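You operate a simulated robot arm through the tools that you are given. There is no shell and no other tool.

Carry out the task below with a simulated robot arm. There is one attempt and no reset: what you move stays moved.

Task
Put things in order on the folding table. At the end: the grey cell from the folding table stands on top of the red rubber plug (marked "NEW"); the blue plastic box stands on top of the red flat pack (marked "HOOKS"); the orange plug setter stands on top of the oak block; the apple tub is on the steel tray; whatever was shut is shut again. Leave all else as you found it, and nothing knocked over. Set down upright: apple tub.
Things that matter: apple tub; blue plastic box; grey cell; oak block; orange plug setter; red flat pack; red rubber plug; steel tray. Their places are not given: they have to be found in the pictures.

It is judged by the outcome, as a careful person would: the job done as asked, and still so three seconds after it is handed in. It fails if anything else is knocked over, pushed out of place, dropped, spilled or broken.

Robot
A 6-joint arm with a two-finger parallel gripper, fixed in place. Base frame: the origin is on the floor under the middle of its stand, x ahead of it, y to its left, z up; the work surface is at about z = 0.74. Readings come in m, rad, newtons and seconds.
With the tool pointing down near the work surface it reaches from about 0.26 to 0.68 m from the base axis. Its first joint turns from -1.152 to 1.152 rad. Payload 2.9 kg.
The tool frame sits at the grasp point between the pads (the TCP): z along the fingers, y along the line on which they close. The tips reach 0.03 m beyond it. The gripper opens to 0.11 m. The fingers are 0.02 m wide and 0.01 m thick; the gripper's body (0.048 by 0.112 m) begins 0.055 m behind the TCP.
Orientation is told as [roll, pitch, yaw] about the base's x, y, z axes, in that order, counted from this pose: with the fingers straight down and closing along the base's y, the tool's x points along the base's -x, its y along +y and its z along -z.

Tools
- The arm moves only by the tool drive_tool. Its argument "steps" is a list of rows, each a list of 3 entries, a list of its own where there are three numbers: the turn, a rotation vector about the tool's x, y, z in rad, then the shift along the tool's x, y, z in m, then the gripper command, from -1 (shut) to 1 (fully open), values between in proportion. In form: [[[ax, ay, az], [tx, ty, tz], claw], ...]. A call has 1 to 20 rows; each row shifts and turns the commanded pose from where the row before left it, along the tool's axes as they then stand. Each row takes 0.2 s and may step no farther than 0.05 m and 0.15 rad from the row before; otherwise, or with a gripper value out of range, the whole call is refused. A pose out of reach is approached as far as the arm can. The call stops where the force on the tool passes 40 N (or 10 N more than at its start, if that is more) or the arm is blocked; 0.2 s more then pass. Each finger travels about 0.108 m/s and halts on what it meets, pressing with about 39 N; the grip force reading is that of the motor and also rises with nothing between the fingers. The clock runs only during rows and for 0.2 s after the last one: add rows that do not move to give the fingers time. The reply holds the time, the measured pose of the TCP, the force on the tool along the base axes, the opening and the grip force, in the units named above and with some noise, with the torque about the TCP (base axes, N m) and any sound that the robot's microphone picked up.
- Cameras (640 x 400 px; columns grow to the right, rows downward): "scene" is fixed at [0.0714, 0.4289, 1.3803]; the picture's right is [-0.81, -0.59, 0.00], its down [-0.37, 0.50, -0.78] and it looks along [0.46, -0.63, -0.62] (base axes); focal length 366 px, centre (320, 200). "wrist" rides on the gripper at [0.072, 0.017, -0.103] in the tool frame; the picture's right is [-0.23, 0.97, 0.00], its down [-0.76, -0.18, -0.62] and it looks along [-0.61, -0.14, 0.78] (tool axes); focal length 222 px, centre (320, 200).
- capture(camera): a new picture of that camera. No time passes.
- point_at(camera, pixels): there is no depth. For up to 12 entries [column, row, z] of the newest picture of that camera ("zoom" is the newest enlarged one), the place [x, y] in the base frame at which the ray of that pixel passes the height z, good to about 0.002 m. No time passes.
- zoom(camera, box): a new picture of the part [left, top, right, bottom] of that camera's present view, enlarged. No time passes.
- job_done(): hands the job in; it is judged then, once.

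Leave the gripper open and the arm clear of the work at the hand-in unless told otherwise.

The tools are called after "Emit:" by a JSON object that holds its "fn" and its "kwargs". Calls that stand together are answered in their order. drive_tool: Moves the arm, as the interface text tells. Its arguments: {"type":"object","properties":{"steps":{"type":"array"}},"required":["steps"]} The other tools are called the same way: capture (camera) takes a picture; point_at (camera, pixels) gives the place at which the rays of pixels pass given heights; zoom (camera, box) takes an enlarged picture of a part of a camera's view; job_done () hands the job in.

At the start:

```text
time: 0.0
ee_pos: [0.3723, -0.086, 1.0498]
tcp_rot: [-0.002, 0.0, 0.001]
ft_force: [0.7, 0.2, -0.3]
moment: [-0.04, -0.03, 0.01]
width: 0.11
gripper_force: 0.1
```

scene: 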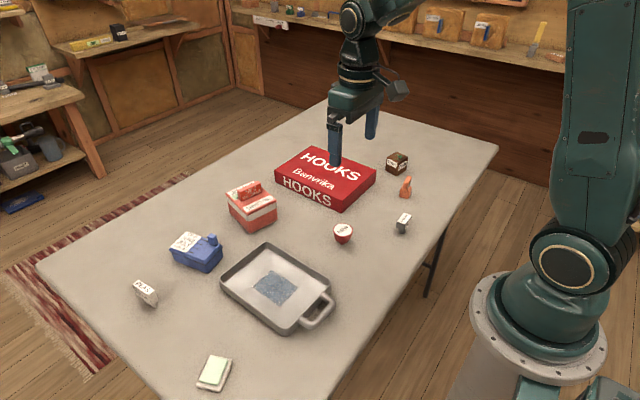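
wrist: 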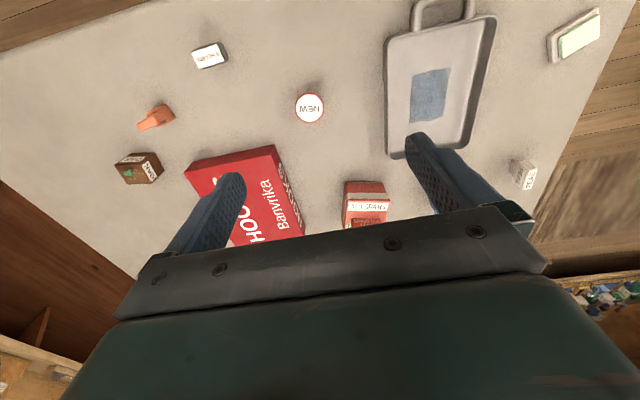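

I see a table with a red HOOKS flat pack, an oak-like block, an orange item, a grey cell-like item, a red plug marked NEW, a red/white tub, a blue box, a steel tray and two other small items. I'll enlarge parts of the scene view to identify each.

Emit:
{"fn": "zoom", "kwargs": {"camera": "scene", "box": [320, 130, 440, 250]}}

Emit:
{"fn": "zoom", "kwargs": {"camera": "scene", "box": [120, 160, 300, 320]}}

Emit:
{"fn": "zoom", "kwargs": {"camera": "scene", "box": [180, 230, 350, 400]}}

Emit:
{"fn": "zoom", "kwargs": {"camera": "wrist", "box": [100, 20, 340, 240]}}

Emit:
{"fn": "zoom", "kwargs": {"camera": "wrist", "box": [330, 0, 620, 240]}}

```text
3.33 times, centred on (380, 190) of scene
```

zoom: 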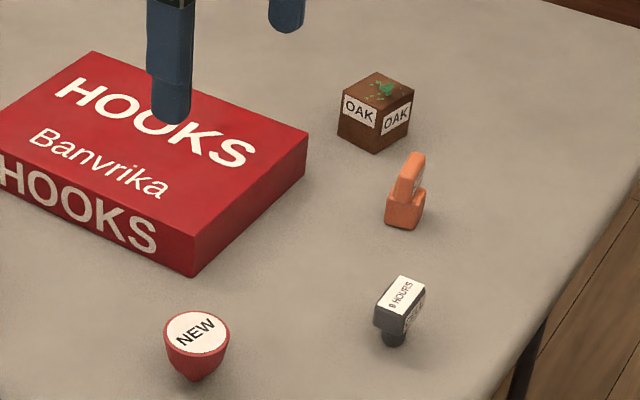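

```text
2.50 times, centred on (210, 240) of scene
```

zoom: 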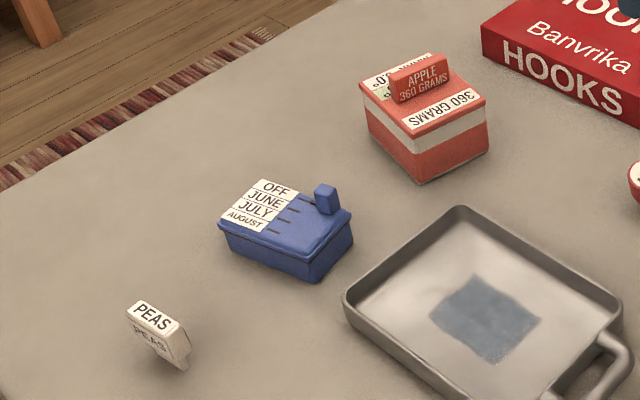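

```text
2.35 times, centred on (265, 315) of scene
```

zoom: 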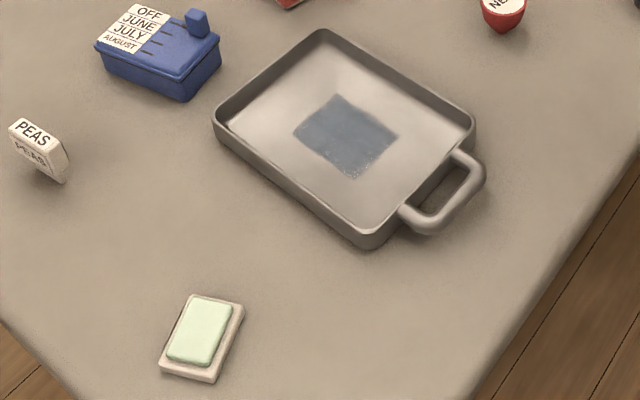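

```text
1.82 times, centred on (220, 130) of wrist
```

zoom: 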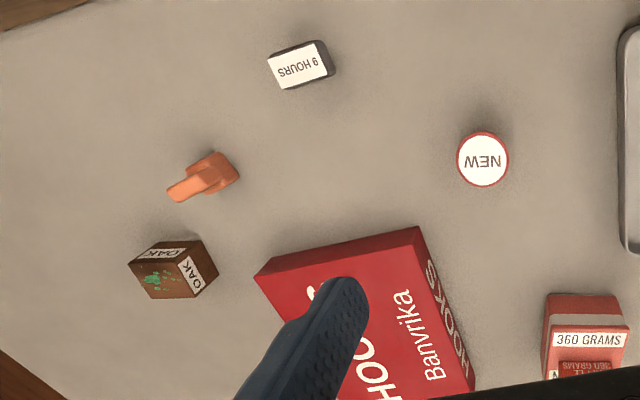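

```text
1.67 times, centred on (475, 120) of wrist
```

zoom: 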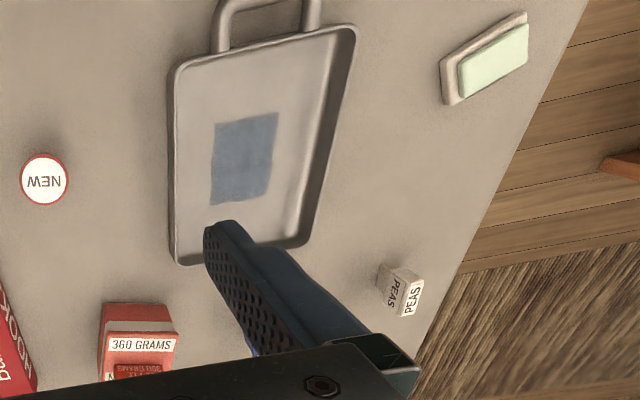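

The items are readable: OAK block, orange setter, "9 HOURS" grey cell, NEW plug, APPLE tub, blue box with months, steel tray. I'll enlarge each further to get shapes and corner pixels, starting with the oak block and orange setter.

Emit:
{"fn": "zoom", "kwargs": {"camera": "scene", "box": [375, 140, 425, 210]}}

Emit:
{"fn": "zoom", "kwargs": {"camera": "scene", "box": [325, 200, 425, 255]}}

Emit:
{"fn": "zoom", "kwargs": {"camera": "scene", "box": [215, 170, 295, 240]}}

Emit:
{"fn": "zoom", "kwargs": {"camera": "scene", "box": [160, 220, 240, 280]}}

Emit:
{"fn": "zoom", "kwargs": {"camera": "scene", "box": [265, 135, 385, 220]}}

```text
5.71 times, centred on (400, 175) of scene
```

zoom: 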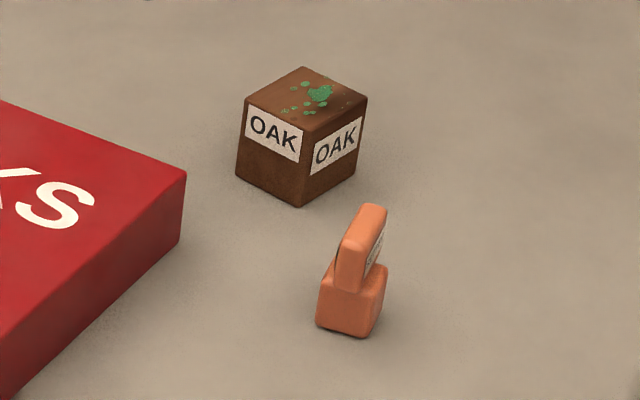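

```text
6.40 times, centred on (375, 228) of scene
```

zoom: 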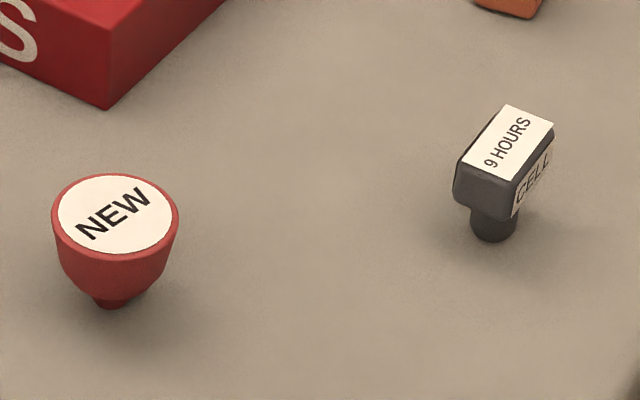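

```text
5.71 times, centred on (255, 205) of scene
```

zoom: 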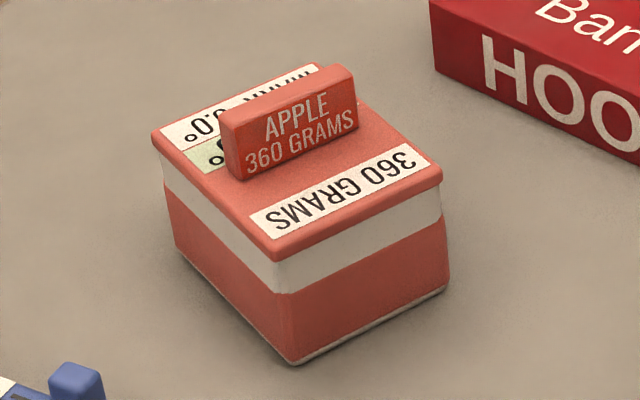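

```text
6.67 times, centred on (200, 250) of scene
```

zoom: 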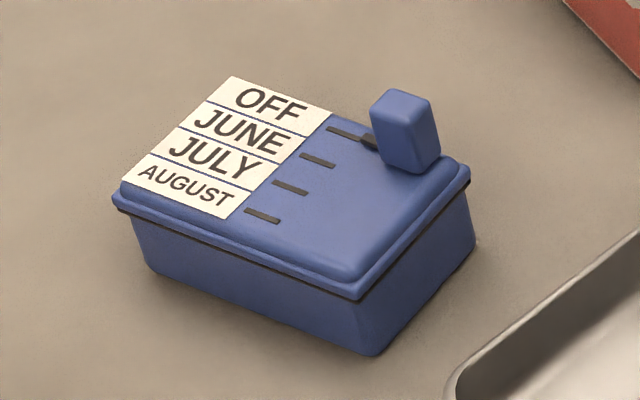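

```text
4.71 times, centred on (325, 178) of scene
```

zoom: 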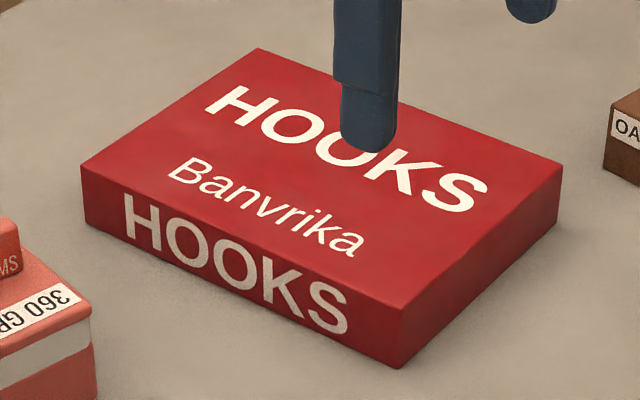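

Measuring first: I'll cast corner pixels of the oak block (bottom front ≈(396.3,176.2), etc.) and the orange setter's base at table height and at guessed tops.

Emit:
{"fn": "point_at", "kwargs": {"camera": "scene", "pixels": [[396.33, 176.2, 0.74], [385.3, 170.3, 0.74], [406.1, 171.15, 0.74], [397.2, 163.3, 0.78], [387.05, 157.5, 0.78], [408.2, 157.0, 0.78], [397.2, 151.7, 0.78], [399.5, 196.9, 0.74], [407.9, 199.0, 0.74], [411.0, 193.4, 0.74], [408.5, 176.0, 0.79], [404.0, 180.0, 0.79]]}}

Emit:
{"fn": "point_at", "kwargs": {"camera": "scene", "pixels": [[333.3, 211.5, 0.77], [353.0, 211.8, 0.77], [343.0, 205.0, 0.77], [343.0, 217.8, 0.77], [342.3, 244.5, 0.74], [402.0, 234.8, 0.74], [398.5, 234.0, 0.74], [405.7, 234.0, 0.74], [404.0, 213.3, 0.77], [411.4, 216.3, 0.77], [405.2, 225.5, 0.77], [397.2, 222.5, 0.77]]}}

```text
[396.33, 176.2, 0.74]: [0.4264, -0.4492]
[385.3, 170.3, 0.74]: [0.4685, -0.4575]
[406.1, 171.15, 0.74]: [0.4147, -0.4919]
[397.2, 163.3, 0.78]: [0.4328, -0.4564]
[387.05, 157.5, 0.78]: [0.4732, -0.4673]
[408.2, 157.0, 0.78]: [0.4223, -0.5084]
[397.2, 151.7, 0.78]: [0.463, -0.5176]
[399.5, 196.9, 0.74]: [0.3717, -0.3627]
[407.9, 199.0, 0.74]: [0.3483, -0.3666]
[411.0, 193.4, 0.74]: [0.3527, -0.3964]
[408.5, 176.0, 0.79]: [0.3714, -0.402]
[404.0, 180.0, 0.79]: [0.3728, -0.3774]
```

```text
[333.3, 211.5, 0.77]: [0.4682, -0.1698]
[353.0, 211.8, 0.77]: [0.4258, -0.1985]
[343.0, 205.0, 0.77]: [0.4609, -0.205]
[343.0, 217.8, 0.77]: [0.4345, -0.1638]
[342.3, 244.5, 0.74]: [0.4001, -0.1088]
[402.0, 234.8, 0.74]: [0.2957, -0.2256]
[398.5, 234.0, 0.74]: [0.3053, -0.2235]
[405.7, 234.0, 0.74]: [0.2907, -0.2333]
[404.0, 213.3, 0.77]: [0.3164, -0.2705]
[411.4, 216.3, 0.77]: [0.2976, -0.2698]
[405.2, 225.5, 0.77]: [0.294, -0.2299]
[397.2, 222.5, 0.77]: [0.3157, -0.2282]
```

The plug rows were miscomputed; I'll re-cast its top ellipse (left (333.1,229.5), right (353.1,229.5), top (343.1,223.3), bottom (343.1,235.9)), plus the apple tub corners and blue box corners.

Emit:
{"fn": "point_at", "kwargs": {"camera": "scene", "pixels": [[333.1, 229.5, 0.77], [353.1, 229.5, 0.77], [343.1, 223.3, 0.77], [343.1, 235.9, 0.77], [343.1, 229.5, 0.77], [342.3, 244.5, 0.74], [343.1, 229.5, 0.79]]}}

Emit:
{"fn": "point_at", "kwargs": {"camera": "scene", "pixels": [[250.6, 233.4, 0.74], [231.2, 212.0, 0.74], [277.6, 220.6, 0.74], [247.8, 214.0, 0.81], [226.0, 194.5, 0.81], [276.5, 202.0, 0.81], [252.0, 181.0, 0.81], [242.0, 201.0, 0.83], [316.5, 182.0, 0.83]]}}

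Emit:
{"fn": "point_at", "kwargs": {"camera": "scene", "pixels": [[208.5, 273.5, 0.74], [174.0, 261.0, 0.74], [223.5, 255.5, 0.74], [205.5, 264.5, 0.78], [169.5, 250.5, 0.78], [222.0, 245.0, 0.78], [187.0, 231.5, 0.78], [215.0, 235.0, 0.79]]}}

Emit:
{"fn": "point_at", "kwargs": {"camera": "scene", "pixels": [[342.0, 213.5, 0.74], [275.0, 182.5, 0.74], [374.5, 183.0, 0.74], [341.0, 202.0, 0.78], [274.5, 170.8, 0.78], [376.0, 171.0, 0.78], [312.0, 146.0, 0.78]]}}

```text
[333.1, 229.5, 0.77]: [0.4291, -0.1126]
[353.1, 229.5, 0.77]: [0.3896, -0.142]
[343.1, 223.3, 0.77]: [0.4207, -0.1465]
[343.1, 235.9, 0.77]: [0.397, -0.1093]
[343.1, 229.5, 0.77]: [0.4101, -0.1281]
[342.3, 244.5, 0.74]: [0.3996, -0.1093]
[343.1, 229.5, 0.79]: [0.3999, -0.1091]
```

```text
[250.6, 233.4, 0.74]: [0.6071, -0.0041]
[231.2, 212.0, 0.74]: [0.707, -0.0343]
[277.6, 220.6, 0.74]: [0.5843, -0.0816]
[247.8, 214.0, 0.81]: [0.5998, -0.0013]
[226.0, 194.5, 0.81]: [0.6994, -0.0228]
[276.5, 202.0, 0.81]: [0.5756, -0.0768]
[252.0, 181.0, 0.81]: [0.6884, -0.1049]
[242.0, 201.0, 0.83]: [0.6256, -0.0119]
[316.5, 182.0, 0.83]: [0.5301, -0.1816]
```

```text
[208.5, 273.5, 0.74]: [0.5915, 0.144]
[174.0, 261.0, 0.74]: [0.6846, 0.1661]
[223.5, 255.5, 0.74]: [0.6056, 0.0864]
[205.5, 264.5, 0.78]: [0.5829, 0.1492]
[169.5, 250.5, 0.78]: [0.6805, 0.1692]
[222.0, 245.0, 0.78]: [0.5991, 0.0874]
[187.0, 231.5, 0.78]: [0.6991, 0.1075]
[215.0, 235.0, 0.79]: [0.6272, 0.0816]
```

```text
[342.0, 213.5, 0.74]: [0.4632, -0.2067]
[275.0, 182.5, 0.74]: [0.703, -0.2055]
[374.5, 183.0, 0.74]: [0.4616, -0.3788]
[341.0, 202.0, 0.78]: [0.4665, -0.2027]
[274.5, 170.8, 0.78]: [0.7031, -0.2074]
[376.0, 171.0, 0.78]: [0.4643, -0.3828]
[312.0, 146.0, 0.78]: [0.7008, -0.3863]
```

Estimates so far: oak block ≈(0.442,-0.475), orange setter ≈(0.362,-0.380), grey cell ≈(0.299,-0.234), plug ≈(0.405,-0.118) with top ≈0.78, tub ≈(0.646,-0.058), blue box ≈(0.645,0.126), flat pack centre ≈(0.582,-0.292). I'll move high over the small items for a closer wrist look.

Emit:
{"fn": "drive_tool", "kwargs": {"steps": [[[0, 0, 0], [0.007, -0.0357, 0.02], 1], [[0, 0, 0], [0.007, -0.0357, 0.02], 1], [[0, 0, 0], [0.007, -0.0357, 0.02], 1], [[0, 0, 0], [0.007, -0.0357, 0.02], 1], [[0, 0, 0], [0.007, -0.0357, 0.02], 1], [[0, 0, 0], [0.007, -0.0357, 0.02], 1], [[0, 0, 0], [0, 0, 0], 1]]}}

Emit:
{"fn": "capture", "kwargs": {"camera": "wrist"}}

```text
time: 1.6
ee_pos: [0.3297, -0.2992, 0.93]
tcp_rot: [0.0, 0.0, -0.001]
ft_force: [0.2, 0.5, -0.2]
moment: [-0.02, 0.01, 0.01]
width: 0.1099
gripper_force: 0.0
```

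```text
taken
```

wrist: 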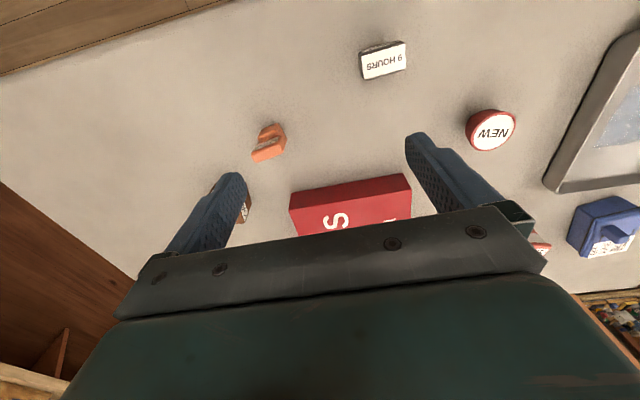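

The motion matched. I'll enlarge the orange setter (≈(268,143)), the cell (≈(384,60)) and the plug (≈(491,130)) in the wrist view.

Emit:
{"fn": "zoom", "kwargs": {"camera": "wrist", "box": [235, 115, 305, 170]}}

Emit:
{"fn": "zoom", "kwargs": {"camera": "wrist", "box": [345, 30, 425, 90]}}

Emit:
{"fn": "zoom", "kwargs": {"camera": "wrist", "box": [450, 95, 530, 160]}}

```text
7.27 times, centred on (270, 142) of wrist
```

zoom: 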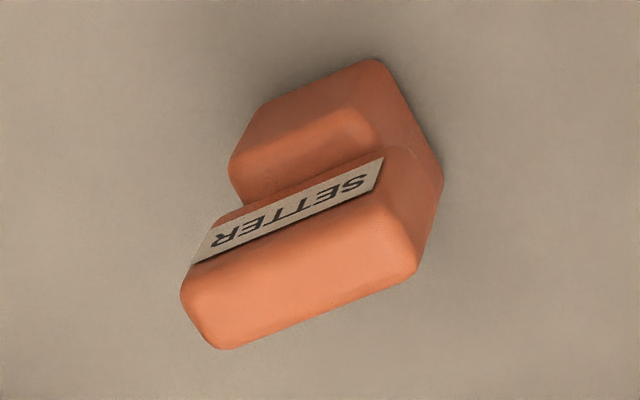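

```text
6.67 times, centred on (385, 60) of wrist
```

zoom: 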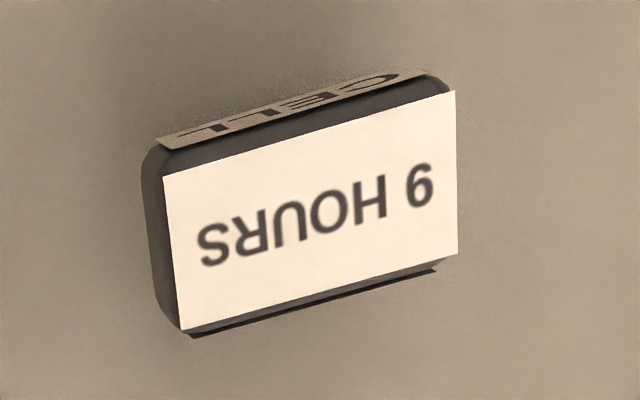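

```text
6.15 times, centred on (490, 128) of wrist
```

zoom: 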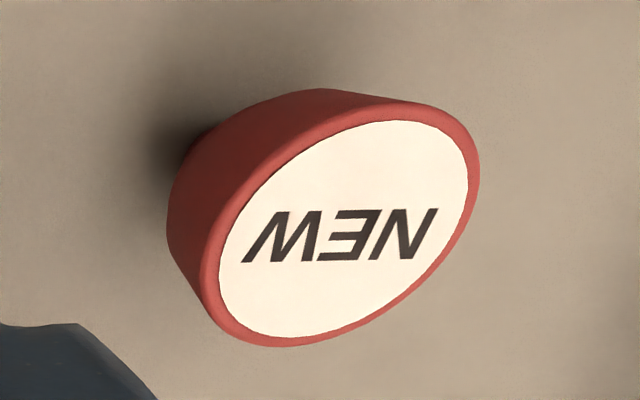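

The setter is a base block with an upright slab; I'll close in over it to get accurate edges (moving to about (0.355,-0.378,0.88)).

Emit:
{"fn": "drive_tool", "kwargs": {"steps": [[[0, 0, 0], [-0.009, -0.027, 0.016], 1], [[0, 0, 0], [-0.009, -0.027, 0.016], 1], [[0, 0, 0], [-0.0073, -0.0248, 0.018], 1], [[0, 0, 0], [0, 0, 0], 1]]}}

Emit:
{"fn": "capture", "kwargs": {"camera": "wrist"}}

Emit:
{"fn": "zoom", "kwargs": {"camera": "wrist", "box": [260, 60, 400, 180]}}

```text
time: 2.6
ee_pos: [0.3555, -0.3787, 0.879]
tcp_rot: [0.002, 0.001, -0.001]
ft_force: [0.8, -0.1, -0.4]
moment: [0.0, -0.02, -0.01]
width: 0.1097
gripper_force: 0.0
```

```text
taken
```

wrist: 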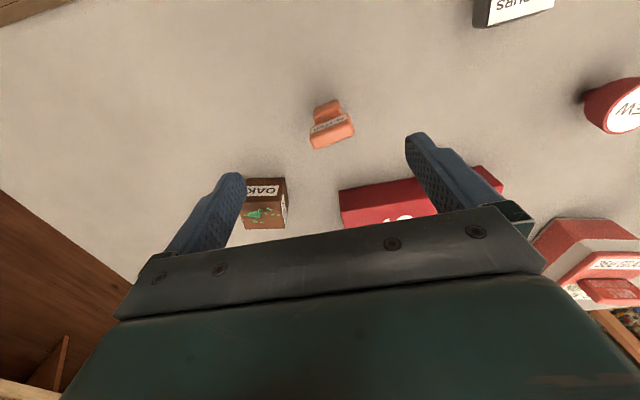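

```text
3.33 times, centred on (330, 120) of wrist
```

zoom: 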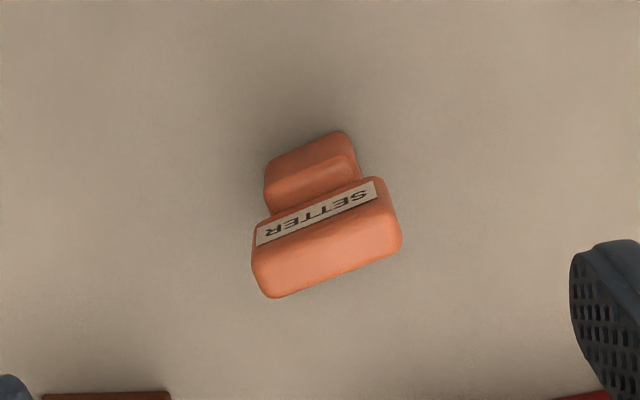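

I'll triangulate the slab's top: its +y/+x corner (wrist zoom ≈(398,248)) and its −y/−x corner (≈(257,235)), against the scene zoom's matching corners ((404.0,182.0) and (411.5,176.4)).

Emit:
{"fn": "point_at", "kwargs": {"camera": "zoom", "pixels": [[398, 248, 0.79], [398, 248, 0.8], [275, 297, 0.79], [275, 297, 0.8], [378, 185, 0.79], [378, 185, 0.8], [256, 232, 0.79], [256, 232, 0.8], [265, 170, 0.765], [345, 132, 0.765], [265, 200, 0.765], [357, 165, 0.765]]}}

Emit:
{"fn": "point_at", "kwargs": {"camera": "scene", "pixels": [[404.0, 182.0, 0.78], [404.0, 182.0, 0.79], [404.0, 182.0, 0.8], [411.5, 176.4, 0.78], [411.5, 176.4, 0.79], [411.5, 176.4, 0.8]]}}

Emit:
{"fn": "zoom", "kwargs": {"camera": "scene", "box": [385, 165, 425, 205]}}

```text
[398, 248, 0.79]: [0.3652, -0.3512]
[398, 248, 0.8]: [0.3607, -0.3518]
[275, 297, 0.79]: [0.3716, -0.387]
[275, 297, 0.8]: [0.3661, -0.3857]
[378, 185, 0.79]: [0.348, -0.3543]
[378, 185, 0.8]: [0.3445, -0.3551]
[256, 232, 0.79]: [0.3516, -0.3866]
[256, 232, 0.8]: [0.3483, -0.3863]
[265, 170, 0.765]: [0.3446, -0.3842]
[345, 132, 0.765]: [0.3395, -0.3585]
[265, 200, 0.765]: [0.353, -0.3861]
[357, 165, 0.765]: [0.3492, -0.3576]
```

```text
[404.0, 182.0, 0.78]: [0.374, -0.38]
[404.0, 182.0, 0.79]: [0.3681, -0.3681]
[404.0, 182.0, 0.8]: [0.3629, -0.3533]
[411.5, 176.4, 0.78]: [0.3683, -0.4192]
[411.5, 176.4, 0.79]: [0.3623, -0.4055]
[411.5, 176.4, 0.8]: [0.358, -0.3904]
```

```text
10.00 times, centred on (405, 185) of scene
```

zoom: 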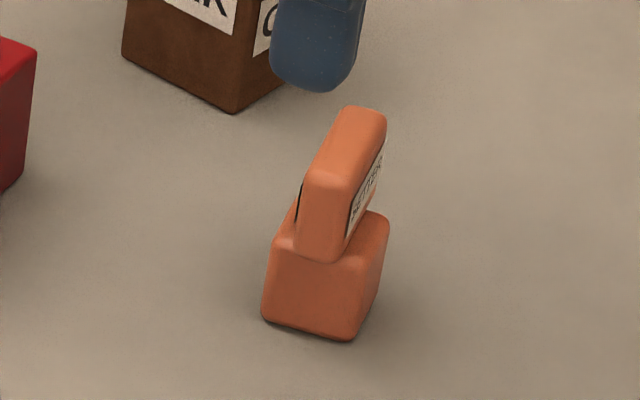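

Checking the table height by comparing the base's −x bottom edge from both cameras.

Emit:
{"fn": "zoom", "kwargs": {"camera": "wrist", "box": [300, 85, 370, 155]}}

Emit:
{"fn": "point_at", "kwargs": {"camera": "wrist", "pixels": [[313.5, 111, 0.74], [337.5, 99.6, 0.74], [313.5, 111, 0.745], [337.5, 99.6, 0.745]]}}

Emit:
{"fn": "point_at", "kwargs": {"camera": "scene", "pixels": [[408.5, 199.0, 0.74], [399.3, 197.0, 0.74], [411.5, 193.5, 0.74], [408.5, 199.0, 0.745], [399.3, 197.0, 0.745]]}}

```text
5.71 times, centred on (335, 120) of wrist
```

zoom: 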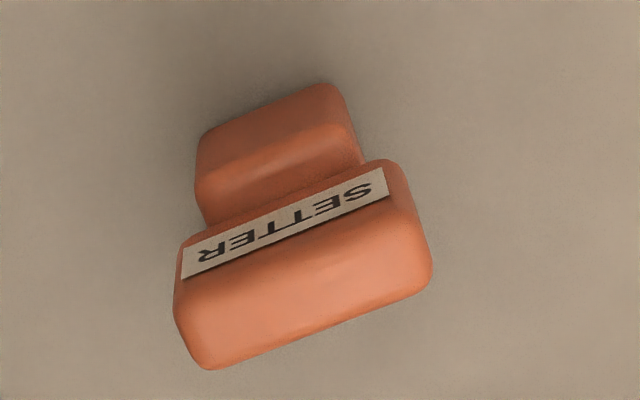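

```text
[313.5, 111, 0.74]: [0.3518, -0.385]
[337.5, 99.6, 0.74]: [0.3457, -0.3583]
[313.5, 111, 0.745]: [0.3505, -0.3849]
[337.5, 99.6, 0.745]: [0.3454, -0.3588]
```

```text
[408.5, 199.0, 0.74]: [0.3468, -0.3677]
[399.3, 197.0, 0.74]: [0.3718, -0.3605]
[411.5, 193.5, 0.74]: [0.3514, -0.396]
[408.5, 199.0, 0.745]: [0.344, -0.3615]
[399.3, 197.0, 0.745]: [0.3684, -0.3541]
```

The setter's slab runs nearly along y (turned ≈+0.19 rad), centre ≈(0.359,-0.370), top ≈0.80. I'll turn the tool to match, centre and descend to TCP z≈0.80, then look.

Emit:
{"fn": "drive_tool", "kwargs": {"steps": [[[0, 0, 0], [-0.0035, 0.0087, 0], 1], [[0, 0, -0.095], [0, 0, 0], 1], [[0, 0, -0.095], [0, 0, 0], 1], [[0, 0, 0], [0, 0, 0.026], 1], [[0, 0, 0], [0, 0, 0.026], 1], [[0, 0, 0], [0, 0, 0.026], 1], [[0, 0, 0], [0, 0, 0], 1]]}}

Emit:
{"fn": "capture", "kwargs": {"camera": "wrist"}}

Emit:
{"fn": "zoom", "kwargs": {"camera": "scene", "box": [360, 140, 440, 215]}}

```text
time: 4.2
ee_pos: [0.3573, -0.3704, 0.8005]
tcp_rot: [0.001, 0.0, 0.189]
ft_force: [0.1, 0.0, 0.1]
moment: [0.0, 0.0, 0.02]
width: 0.1102
gripper_force: 0.1
```

```text
taken
```

wrist: 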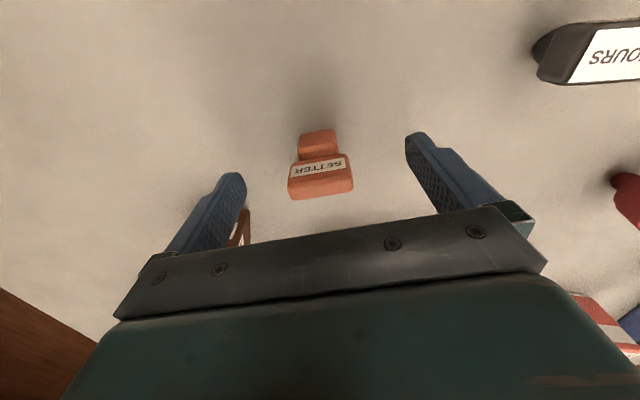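

```text
5.33 times, centred on (400, 178) of scene
```

zoom: 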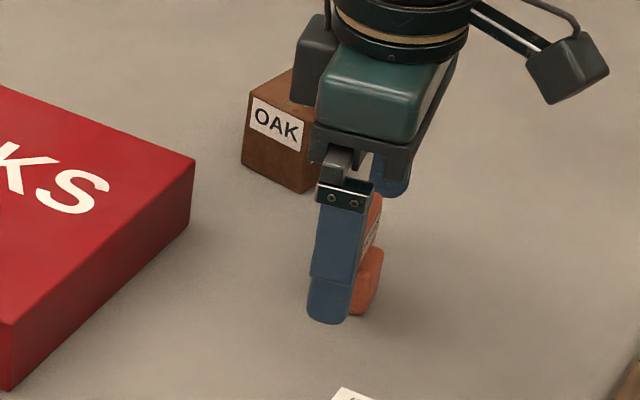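

The setter sits centred between the fingers. I'll lower 0.02 m to z≈0.78 and close.

Emit:
{"fn": "drive_tool", "kwargs": {"steps": [[[0, 0, 0], [0, 0, 0.02], 1], [[0, 0, 0], [0, 0, 0], -1], [[0, 0, 0], [0, 0, 0], -1], [[0, 0, 0], [0, 0, 0], -1], [[0, 0, 0], [0, 0, 0], -1], [[0, 0, 0], [0, 0, 0], -1]]}}

Emit:
{"fn": "capture", "kwargs": {"camera": "wrist"}}

```text
time: 5.6
ee_pos: [0.3573, -0.3703, 0.7805]
tcp_rot: [0.0, 0.001, 0.19]
ft_force: [0.6, -0.7, 0.0]
moment: [0.01, -0.02, -0.05]
width: 0.039
gripper_force: 39.3
```

```text
taken
```

wrist: 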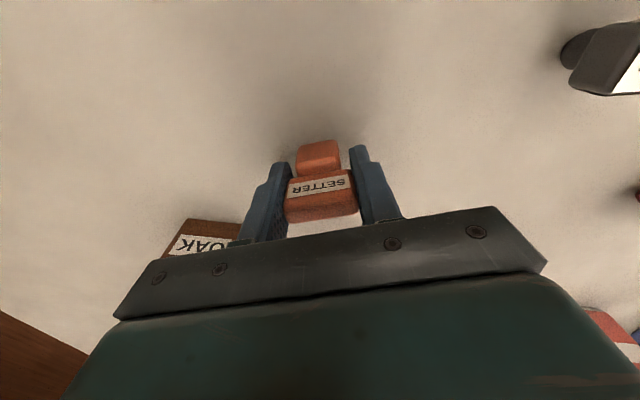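

Gripped at 0.039 m. Lifting straight up by 0.12 m and then looking at the oak block.

Emit:
{"fn": "drive_tool", "kwargs": {"steps": [[[0, 0, 0], [0, 0, -0.01], -1], [[0, 0, 0], [0, 0, -0.02], -1], [[0, 0, 0], [0, 0, -0.03], -1], [[0, 0, 0], [0, 0, -0.03], -1], [[0, 0, 0], [0, 0, -0.03], -1], [[0, 0, 0], [0, 0, 0], -1]]}}

Emit:
{"fn": "capture", "kwargs": {"camera": "wrist"}}

Emit:
{"fn": "zoom", "kwargs": {"camera": "scene", "box": [350, 130, 430, 200]}}

```text
time: 7.0
ee_pos: [0.3582, -0.3716, 0.9016]
tcp_rot: [-0.001, 0.002, 0.19]
ft_force: [0.0, -0.5, -0.2]
moment: [0.01, -0.01, -0.01]
width: 0.0393
gripper_force: 39.1
```

```text
taken
```

wrist: 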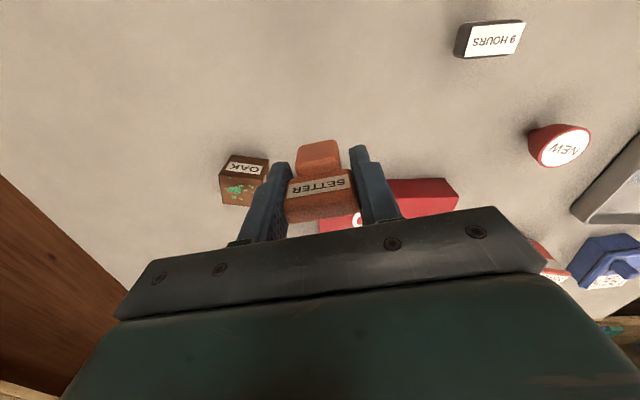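

```text
5.71 times, centred on (390, 165) of scene
```

zoom: 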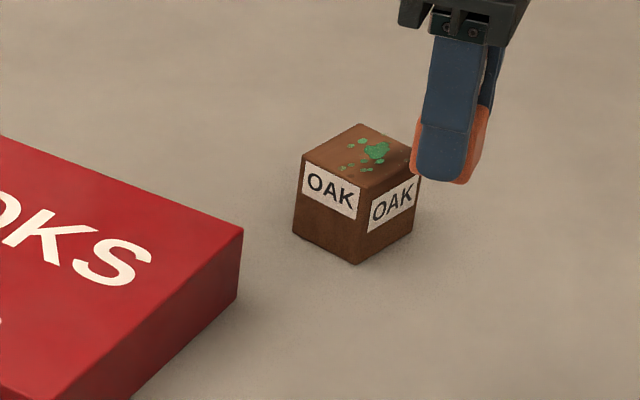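

The setter is held. Enlarging the oak block in the wrist view to fix its top corners.

Emit:
{"fn": "zoom", "kwargs": {"camera": "wrist", "box": [205, 140, 285, 220]}}

```text
5.00 times, centred on (245, 180) of wrist
```

zoom: 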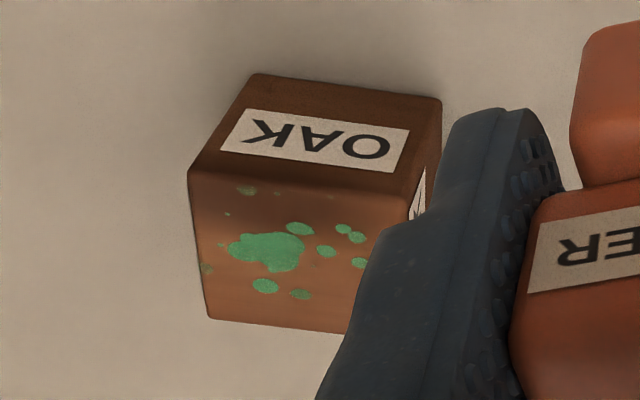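

Casting the oak's corners: top (190,172), (408,198), (207,318); bottom (255,75), (440,100).

Emit:
{"fn": "point_at", "kwargs": {"camera": "zoom", "pixels": [[190, 172, 0.785], [190, 172, 0.79], [408, 198, 0.785], [408, 198, 0.79], [207, 318, 0.785], [207, 318, 0.79], [255, 75, 0.74], [440, 100, 0.74], [255, 75, 0.745], [440, 100, 0.745]]}}

Emit:
{"fn": "point_at", "kwargs": {"camera": "scene", "pixels": [[397.0, 163.1, 0.785], [387.2, 157.3, 0.785], [397.1, 151.9, 0.785], [408.0, 157.0, 0.785], [396.3, 176.3, 0.745], [385.3, 170.0, 0.745], [406.0, 171.1, 0.745]]}}

```text
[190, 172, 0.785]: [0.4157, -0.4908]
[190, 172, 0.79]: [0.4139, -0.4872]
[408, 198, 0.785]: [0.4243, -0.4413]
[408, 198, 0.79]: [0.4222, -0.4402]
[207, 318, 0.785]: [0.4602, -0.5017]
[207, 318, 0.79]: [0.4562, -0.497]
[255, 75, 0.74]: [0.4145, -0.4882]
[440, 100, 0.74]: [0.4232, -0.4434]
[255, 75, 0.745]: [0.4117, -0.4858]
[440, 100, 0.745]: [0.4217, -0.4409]
```

```text
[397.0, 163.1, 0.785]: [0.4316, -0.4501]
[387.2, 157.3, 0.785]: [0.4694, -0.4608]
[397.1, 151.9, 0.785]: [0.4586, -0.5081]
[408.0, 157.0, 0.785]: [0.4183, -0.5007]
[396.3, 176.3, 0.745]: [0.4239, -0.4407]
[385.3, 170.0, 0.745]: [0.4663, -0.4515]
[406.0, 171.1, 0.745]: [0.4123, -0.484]
```

Oak centre ≈(0.440,-0.470), top ≈0.79. Moving the setter above it (tool yaw 0.19 kept) and then down to about 1.5 cm above.

Emit:
{"fn": "drive_tool", "kwargs": {"steps": [[[0, 0, 0], [-0.0147, -0.0279, 0], -1], [[0, 0, 0], [-0.0147, -0.0279, 0], -1], [[0, 0, 0], [-0.0147, -0.0279, 0], -1], [[0, 0, 0], [-0.0147, -0.0278, 0], -1], [[0, 0, 0], [0, 0, 0.02], -1], [[0, 0, 0], [0, 0, 0.02], -1], [[0, 0, 0], [0, 0, 0.018], -1], [[0, 0, 0], [0, 0, 0], -1]]}}

Emit:
{"fn": "capture", "kwargs": {"camera": "wrist"}}

Emit:
{"fn": "zoom", "kwargs": {"camera": "scene", "box": [360, 120, 430, 190]}}

```text
time: 8.8
ee_pos: [0.4384, -0.4704, 0.8422]
tcp_rot: [-0.001, -0.001, 0.19]
ft_force: [-1.3, -0.3, -0.9]
moment: [0.0, -0.01, 0.01]
width: 0.0392
gripper_force: 39.3
```

```text
taken
```

wrist: 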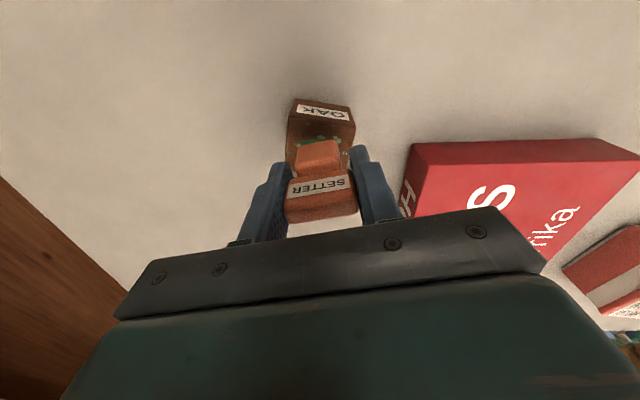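

```text
5.71 times, centred on (395, 155) of scene
```

zoom: 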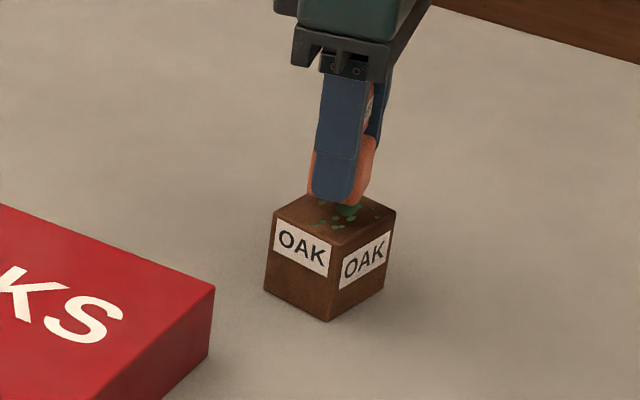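

Setter hovers over the oak block. A closer look at alignment in the wrist view before lowering.

Emit:
{"fn": "zoom", "kwargs": {"camera": "wrist", "box": [270, 85, 380, 225]}}

```text
2.86 times, centred on (325, 155) of wrist
```

zoom: 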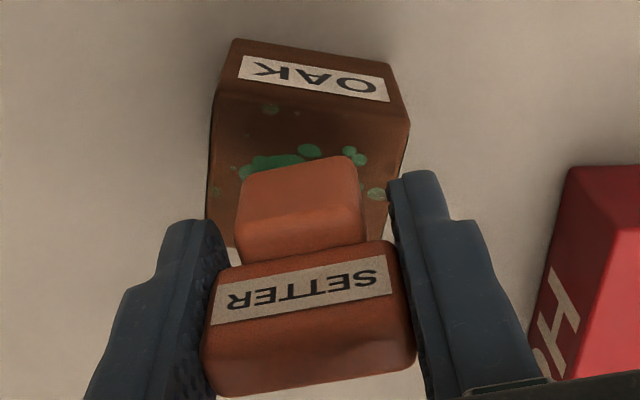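

Casting the setter base's lower −x edge and the oak top's −x edge.

Emit:
{"fn": "point_at", "kwargs": {"camera": "zoom", "pixels": [[243, 178, 0.804], [350, 157, 0.804], [214, 95, 0.79], [408, 122, 0.79], [207, 240, 0.79], [390, 232, 0.79]]}}

```text
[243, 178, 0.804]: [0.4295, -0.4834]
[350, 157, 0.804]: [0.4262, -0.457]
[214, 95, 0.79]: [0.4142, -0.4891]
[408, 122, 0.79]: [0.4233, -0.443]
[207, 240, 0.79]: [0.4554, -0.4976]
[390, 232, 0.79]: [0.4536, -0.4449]
```

Setter base centre ≈(0.440,-0.470), matching the oak's centre. Lowering gently.

Emit:
{"fn": "drive_tool", "kwargs": {"steps": [[[0, 0, 0], [0, 0, 0.006], -1], [[0, 0, 0], [0, 0, 0.003], -1], [[0, 0, 0], [0, 0, 0.002], -1], [[0, 0, 0], [0, 0, 0], -1]]}}

```text
time: 9.8
ee_pos: [0.4387, -0.4689, 0.8329]
tcp_rot: [0.0, 0.0, 0.191]
ft_force: [0.7, -0.3, -0.4]
moment: [0.01, 0.01, 0.02]
width: 0.0391
gripper_force: 38.7
```

No contact yet at z≈0.832; continuing in small steps.

Emit:
{"fn": "drive_tool", "kwargs": {"steps": [[[0, 0, 0], [0, 0, 0.0015], -1], [[0, 0, 0], [0, 0, 0.0015], -1], [[0, 0, 0], [0, 0, 0], -1]]}}

```text
time: 10.6
ee_pos: [0.4377, -0.47, 0.8297]
tcp_rot: [-0.001, -0.002, 0.19]
ft_force: [-0.4, 2.1, 3.6]
moment: [0.06, 0.02, -0.01]
width: 0.0392
gripper_force: 38.7
```

Force z rose to 3.6 N, so contact has begun. One more millimetre, then check.

Emit:
{"fn": "drive_tool", "kwargs": {"steps": [[[0, 0, 0], [0, 0, 0.001], -1], [[0, 0, 0], [0, 0, 0], -1]]}}

```text
time: 11.2
ee_pos: [0.4388, -0.47, 0.8304]
tcp_rot: [-0.002, -0.003, 0.189]
ft_force: [-2.4, 1.1, 13.4]
moment: [0.08, 0.14, -0.05]
width: 0.0392
gripper_force: 39.2
```

Firm contact (13 N). Opening the fingers in place.

Emit:
{"fn": "drive_tool", "kwargs": {"steps": [[[0, 0, 0], [0, 0, 0], 0.0], [[0, 0, 0], [0, 0, 0], 0.3], [[0, 0, 0], [0, 0, 0], 0.3], [[0, 0, 0], [0, 0, 0], 0.3]]}}

Emit:
{"fn": "capture", "kwargs": {"camera": "wrist"}}

Emit:
{"fn": "zoom", "kwargs": {"camera": "scene", "box": [360, 120, 430, 190]}}

```text
time: 12.2
ee_pos: [0.4377, -0.4685, 0.8291]
tcp_rot: [0.0, 0.001, 0.191]
ft_force: [-1.1, -0.3, -0.1]
moment: [0.02, -0.02, -0.03]
width: 0.0714
gripper_force: 0.0
```

```text
taken
```

wrist: 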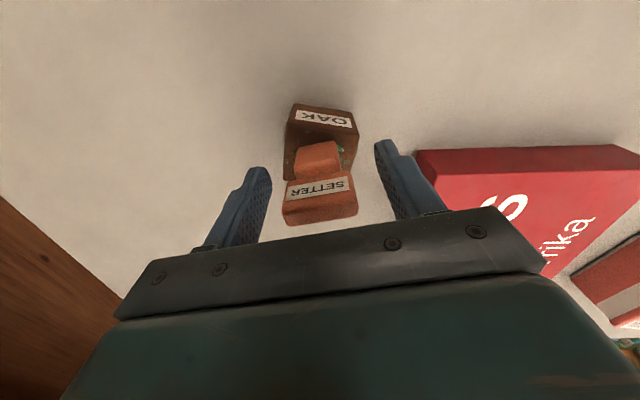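

```text
5.71 times, centred on (395, 155) of scene
```

zoom: 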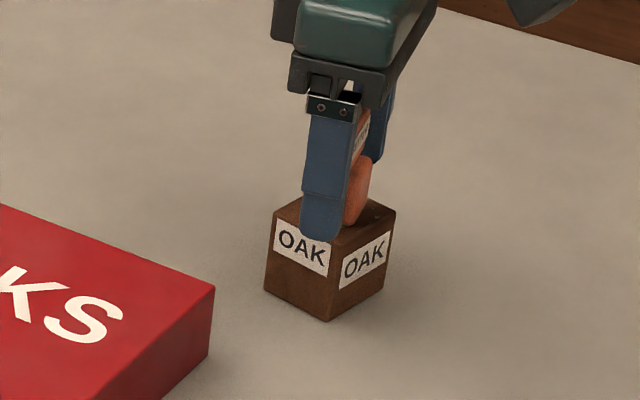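

The setter stands on the oak block. Raising, turning the tool back to yaw 0, and going over the grey cell.

Emit:
{"fn": "drive_tool", "kwargs": {"steps": [[[0, 0, 0], [0, 0, -0.02], 0.3], [[0, 0, 0], [0, 0, -0.035], 0.3], [[0, 0, 0], [0, 0, -0.035], 0.3], [[0, 0, 0], [0, 0, -0.03], 0.3], [[0, 0, 0.095], [0, 0, 0], 0.3], [[0, 0, 0.095], [0, 0, 0], 0.3], [[0, 0, 0], [0.02, 0.0336, 0.01], 0.3], [[0, 0, 0], [0.02, 0.0336, 0.01], 0.3], [[0, 0, 0], [0.02, 0.0336, 0.01], 0.3], [[0, 0, 0], [0.02, 0.0336, 0.01], 0.3], [[0, 0, 0], [0.02, 0.0336, 0.01], 0.3], [[0, 0, 0], [0.02, 0.0336, 0.01], 0.3], [[0, 0, 0], [0.02, 0.0336, 0.01], 0.3], [[0, 0, 0], [0, 0, 0], 0.3]]}}

Emit:
{"fn": "capture", "kwargs": {"camera": "wrist"}}

Emit:
{"fn": "capture", "kwargs": {"camera": "scene"}}

```text
time: 15.2
ee_pos: [0.2956, -0.2328, 0.8783]
tcp_rot: [0.0, 0.0, -0.001]
ft_force: [0.3, 0.1, 0.1]
moment: [0.0, -0.02, 0.02]
width: 0.0717
gripper_force: 0.2
```

```text
taken
```

wrist: 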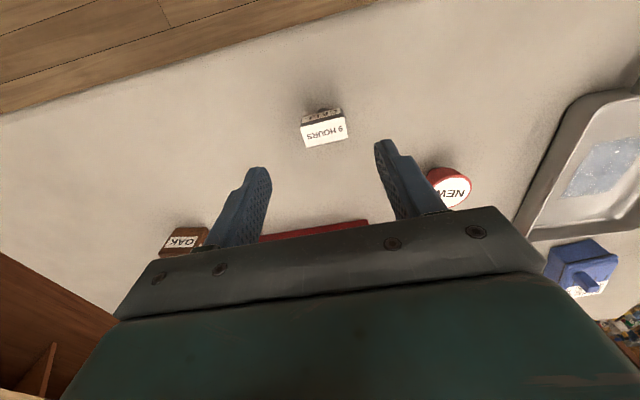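

```text
taken
```

scene: 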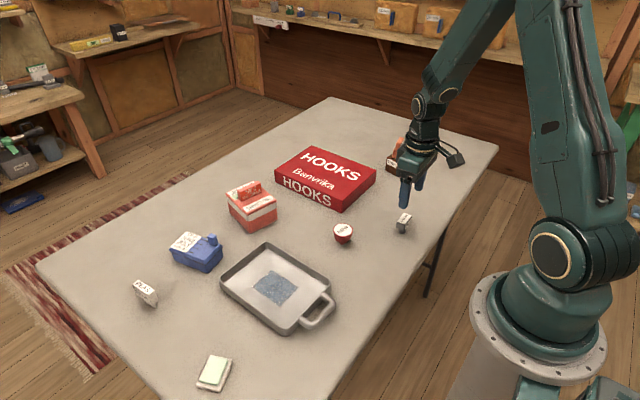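

The cell is near (324,127) in the wrist view; enlarging.

Emit:
{"fn": "zoom", "kwargs": {"camera": "wrist", "box": [285, 95, 365, 155]}}

Emit:
{"fn": "zoom", "kwargs": {"camera": "scene", "box": [385, 200, 425, 240]}}

```text
6.67 times, centred on (325, 125) of wrist
```

zoom: 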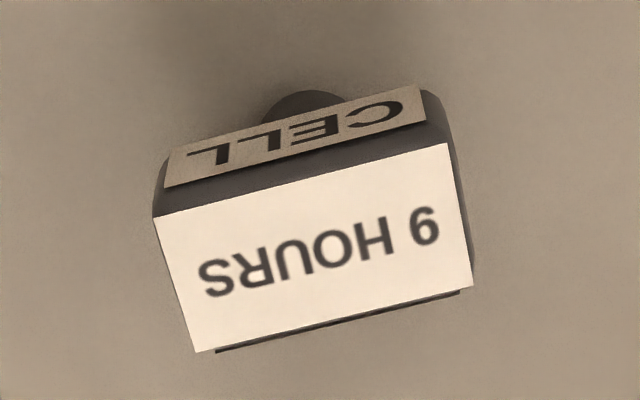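

```text
10.00 times, centred on (405, 220) of scene
```

zoom: 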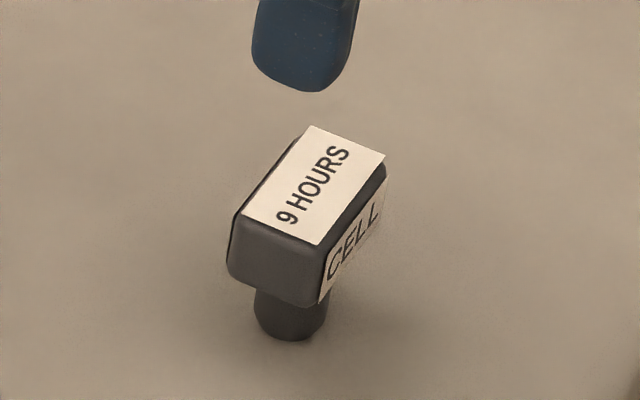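

Triangulating the label corners of the cell from both cameras at a few heights.

Emit:
{"fn": "point_at", "kwargs": {"camera": "wrist", "pixels": [[300.1, 127.55, 0.785], [344.05, 116.45, 0.785], [347.8, 138.05, 0.785], [306.25, 147.8, 0.785], [300.1, 127.55, 0.795], [344.05, 116.45, 0.795], [347.8, 138.05, 0.795], [306.25, 147.8, 0.795], [324, 110, 0.76]]}}

Emit:
{"fn": "point_at", "kwargs": {"camera": "scene", "pixels": [[411.5, 215.5, 0.785], [404.8, 224.3, 0.785], [397.1, 221.3, 0.785], [404.0, 212.6, 0.785], [411.5, 215.5, 0.795], [404.8, 224.3, 0.795], [397.1, 221.3, 0.795], [404.0, 212.6, 0.795], [402.0, 234.0, 0.743]]}}

```text
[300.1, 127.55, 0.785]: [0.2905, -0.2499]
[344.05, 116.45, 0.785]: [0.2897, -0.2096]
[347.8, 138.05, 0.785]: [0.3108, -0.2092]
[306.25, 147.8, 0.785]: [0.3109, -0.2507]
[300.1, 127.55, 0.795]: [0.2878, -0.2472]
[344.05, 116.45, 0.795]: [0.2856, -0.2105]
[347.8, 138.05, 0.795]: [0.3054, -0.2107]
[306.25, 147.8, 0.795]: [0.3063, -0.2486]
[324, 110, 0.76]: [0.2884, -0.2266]
```

```text
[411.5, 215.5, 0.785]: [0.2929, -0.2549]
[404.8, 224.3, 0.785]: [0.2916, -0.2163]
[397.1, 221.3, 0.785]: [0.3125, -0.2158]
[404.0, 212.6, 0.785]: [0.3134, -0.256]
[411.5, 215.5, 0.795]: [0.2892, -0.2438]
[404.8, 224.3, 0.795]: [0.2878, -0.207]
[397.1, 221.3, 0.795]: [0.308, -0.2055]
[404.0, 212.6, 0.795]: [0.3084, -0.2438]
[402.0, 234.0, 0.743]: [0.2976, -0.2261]
```

The cell's centre ≈(0.299,-0.2297), top ≈0.79, yaw ≈0. Centring and descending to z≈0.82, then a look.

Emit:
{"fn": "drive_tool", "kwargs": {"steps": [[[0, 0, 0], [-0.0034, 0.0031, 0], 0.3], [[0, 0, 0], [0, 0, 0.03], 0.3], [[0, 0, 0], [0, 0, 0.028], 0.3], [[0, 0, 0], [0, 0, 0], 0.3]]}}

Emit:
{"fn": "capture", "kwargs": {"camera": "wrist"}}

Emit:
{"fn": "zoom", "kwargs": {"camera": "wrist", "box": [240, 80, 420, 230]}}

```text
time: 16.2
ee_pos: [0.3009, -0.2305, 0.8196]
tcp_rot: [0.0, 0.0, 0.0]
ft_force: [0.6, -0.2, 0.0]
moment: [0.0, 0.01, -0.01]
width: 0.0716
gripper_force: 0.1
```

```text
taken
```

wrist: 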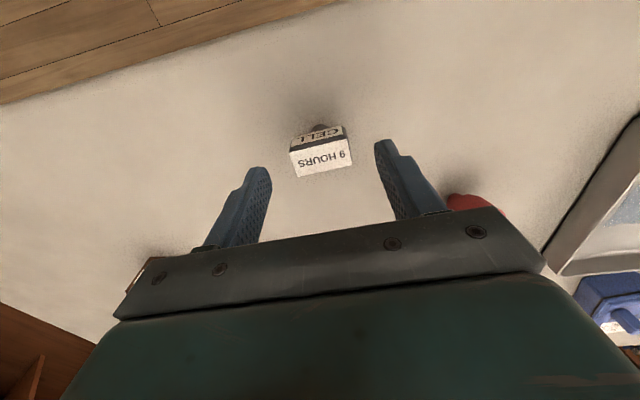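

```text
2.67 times, centred on (330, 155) of wrist
```

zoom: 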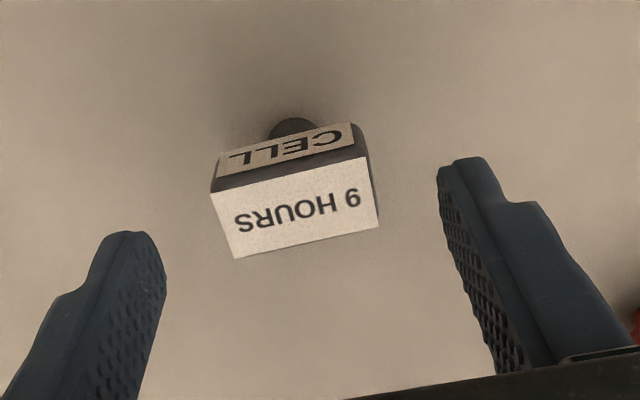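

Re-casting the label corners from this closer view at z=0.79.

Emit:
{"fn": "point_at", "kwargs": {"camera": "zoom", "pixels": [[210, 193, 0.79], [362, 155, 0.79], [379, 228, 0.79], [233, 260, 0.79]]}}

```text
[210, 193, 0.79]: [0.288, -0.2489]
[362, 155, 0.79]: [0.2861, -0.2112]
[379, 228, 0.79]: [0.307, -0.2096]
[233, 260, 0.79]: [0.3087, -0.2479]
```

Centre ≈(0.2975,-0.2294). Small correction, descend to z≈0.785, close.

Emit:
{"fn": "drive_tool", "kwargs": {"steps": [[[0, 0, 0], [0.002, 0.0005, 0], 0.3], [[0, 0, 0], [0, 0, 0.02], 0.3], [[0, 0, 0], [0, 0, 0.015], 0.3], [[0, 0, 0], [0, 0, 0], 0.3], [[0, 0, 0], [0, 0, 0], -1], [[0, 0, 0], [0, 0, 0], -1], [[0, 0, 0], [0, 0, 0], -1], [[0, 0, 0], [0, 0, 0], -1]]}}

Emit:
{"fn": "capture", "kwargs": {"camera": "wrist"}}

Emit:
{"fn": "zoom", "kwargs": {"camera": "scene", "box": [375, 185, 435, 245]}}

```text
time: 18.0
ee_pos: [0.2982, -0.2303, 0.7846]
tcp_rot: [0.0, -0.001, 0.001]
ft_force: [0.5, 0.2, 0.4]
moment: [0.03, -0.02, 0.04]
width: 0.0412
gripper_force: 38.8
```

```text
taken
```

wrist: 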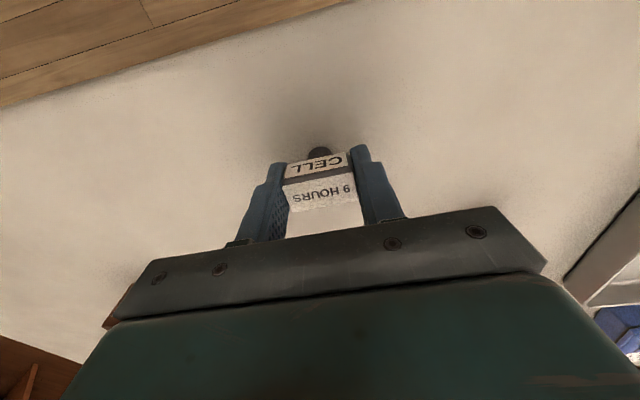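

```text
6.67 times, centred on (405, 215) of scene
```

zoom: 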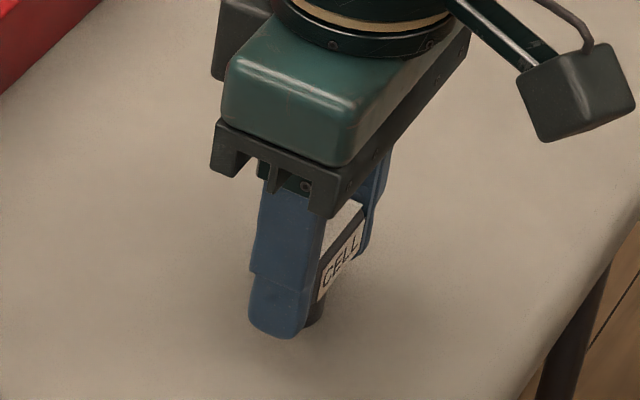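

Grip width 0.0412, the cell looks upright. Lifting straight up to ≈0.93 and viewing the plug.

Emit:
{"fn": "drive_tool", "kwargs": {"steps": [[[0, 0, 0], [0, 0, -0.01], -1], [[0, 0, 0], [0, 0, -0.025], -1], [[0, 0, 0], [0, 0, -0.035], -1], [[0, 0, 0], [0, 0, -0.04], -1], [[0, 0, 0], [0, 0, -0.035], -1], [[0, 0, 0], [0, 0, 0], -1]]}}

Emit:
{"fn": "capture", "kwargs": {"camera": "wrist"}}

Emit:
{"fn": "zoom", "kwargs": {"camera": "scene", "box": [325, 215, 360, 250]}}

Emit:
{"fn": "zoom", "kwargs": {"camera": "scene", "box": [380, 120, 460, 200]}}

```text
time: 19.4
ee_pos: [0.3, -0.2285, 0.9301]
tcp_rot: [0.001, 0.0, 0.001]
ft_force: [0.0, -0.1, -0.6]
moment: [0.02, -0.04, 0.0]
width: 0.041
gripper_force: 39.1
```

```text
taken
```

wrist: 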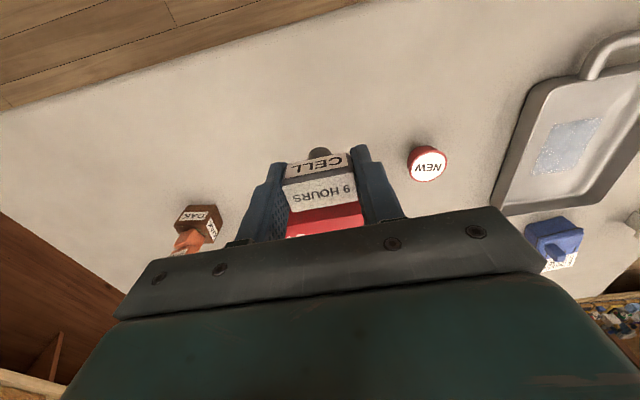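

```text
11.43 times, centred on (342, 232) of scene
```

zoom: 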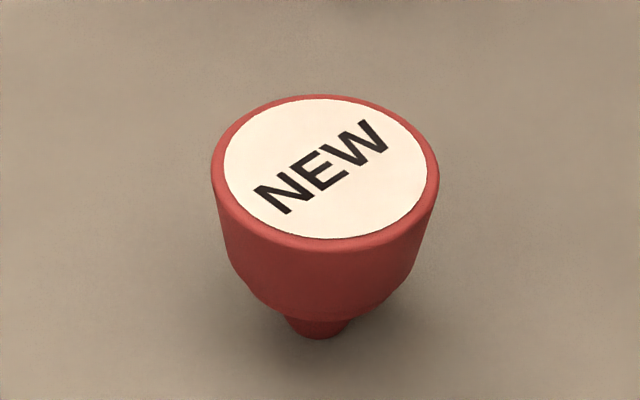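

```text
5.00 times, centred on (420, 160) of scene
```

zoom: 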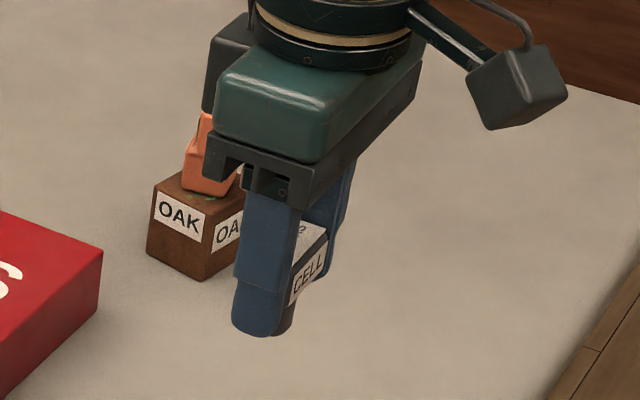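

Enlarging the plug in the wrist view (≈(428,164)).

Emit:
{"fn": "zoom", "kwargs": {"camera": "wrist", "box": [398, 134, 458, 194]}}

```text
6.67 times, centred on (428, 164) of wrist
```

zoom: 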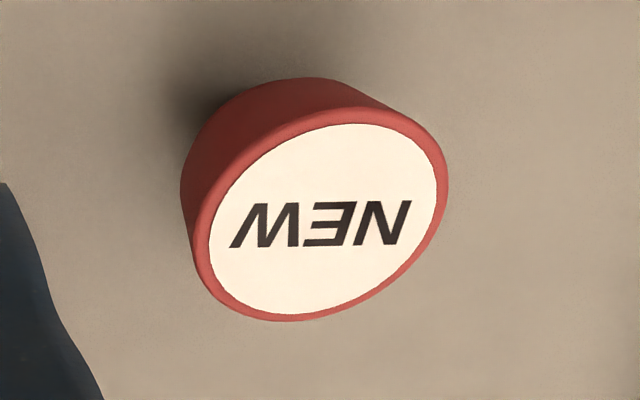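

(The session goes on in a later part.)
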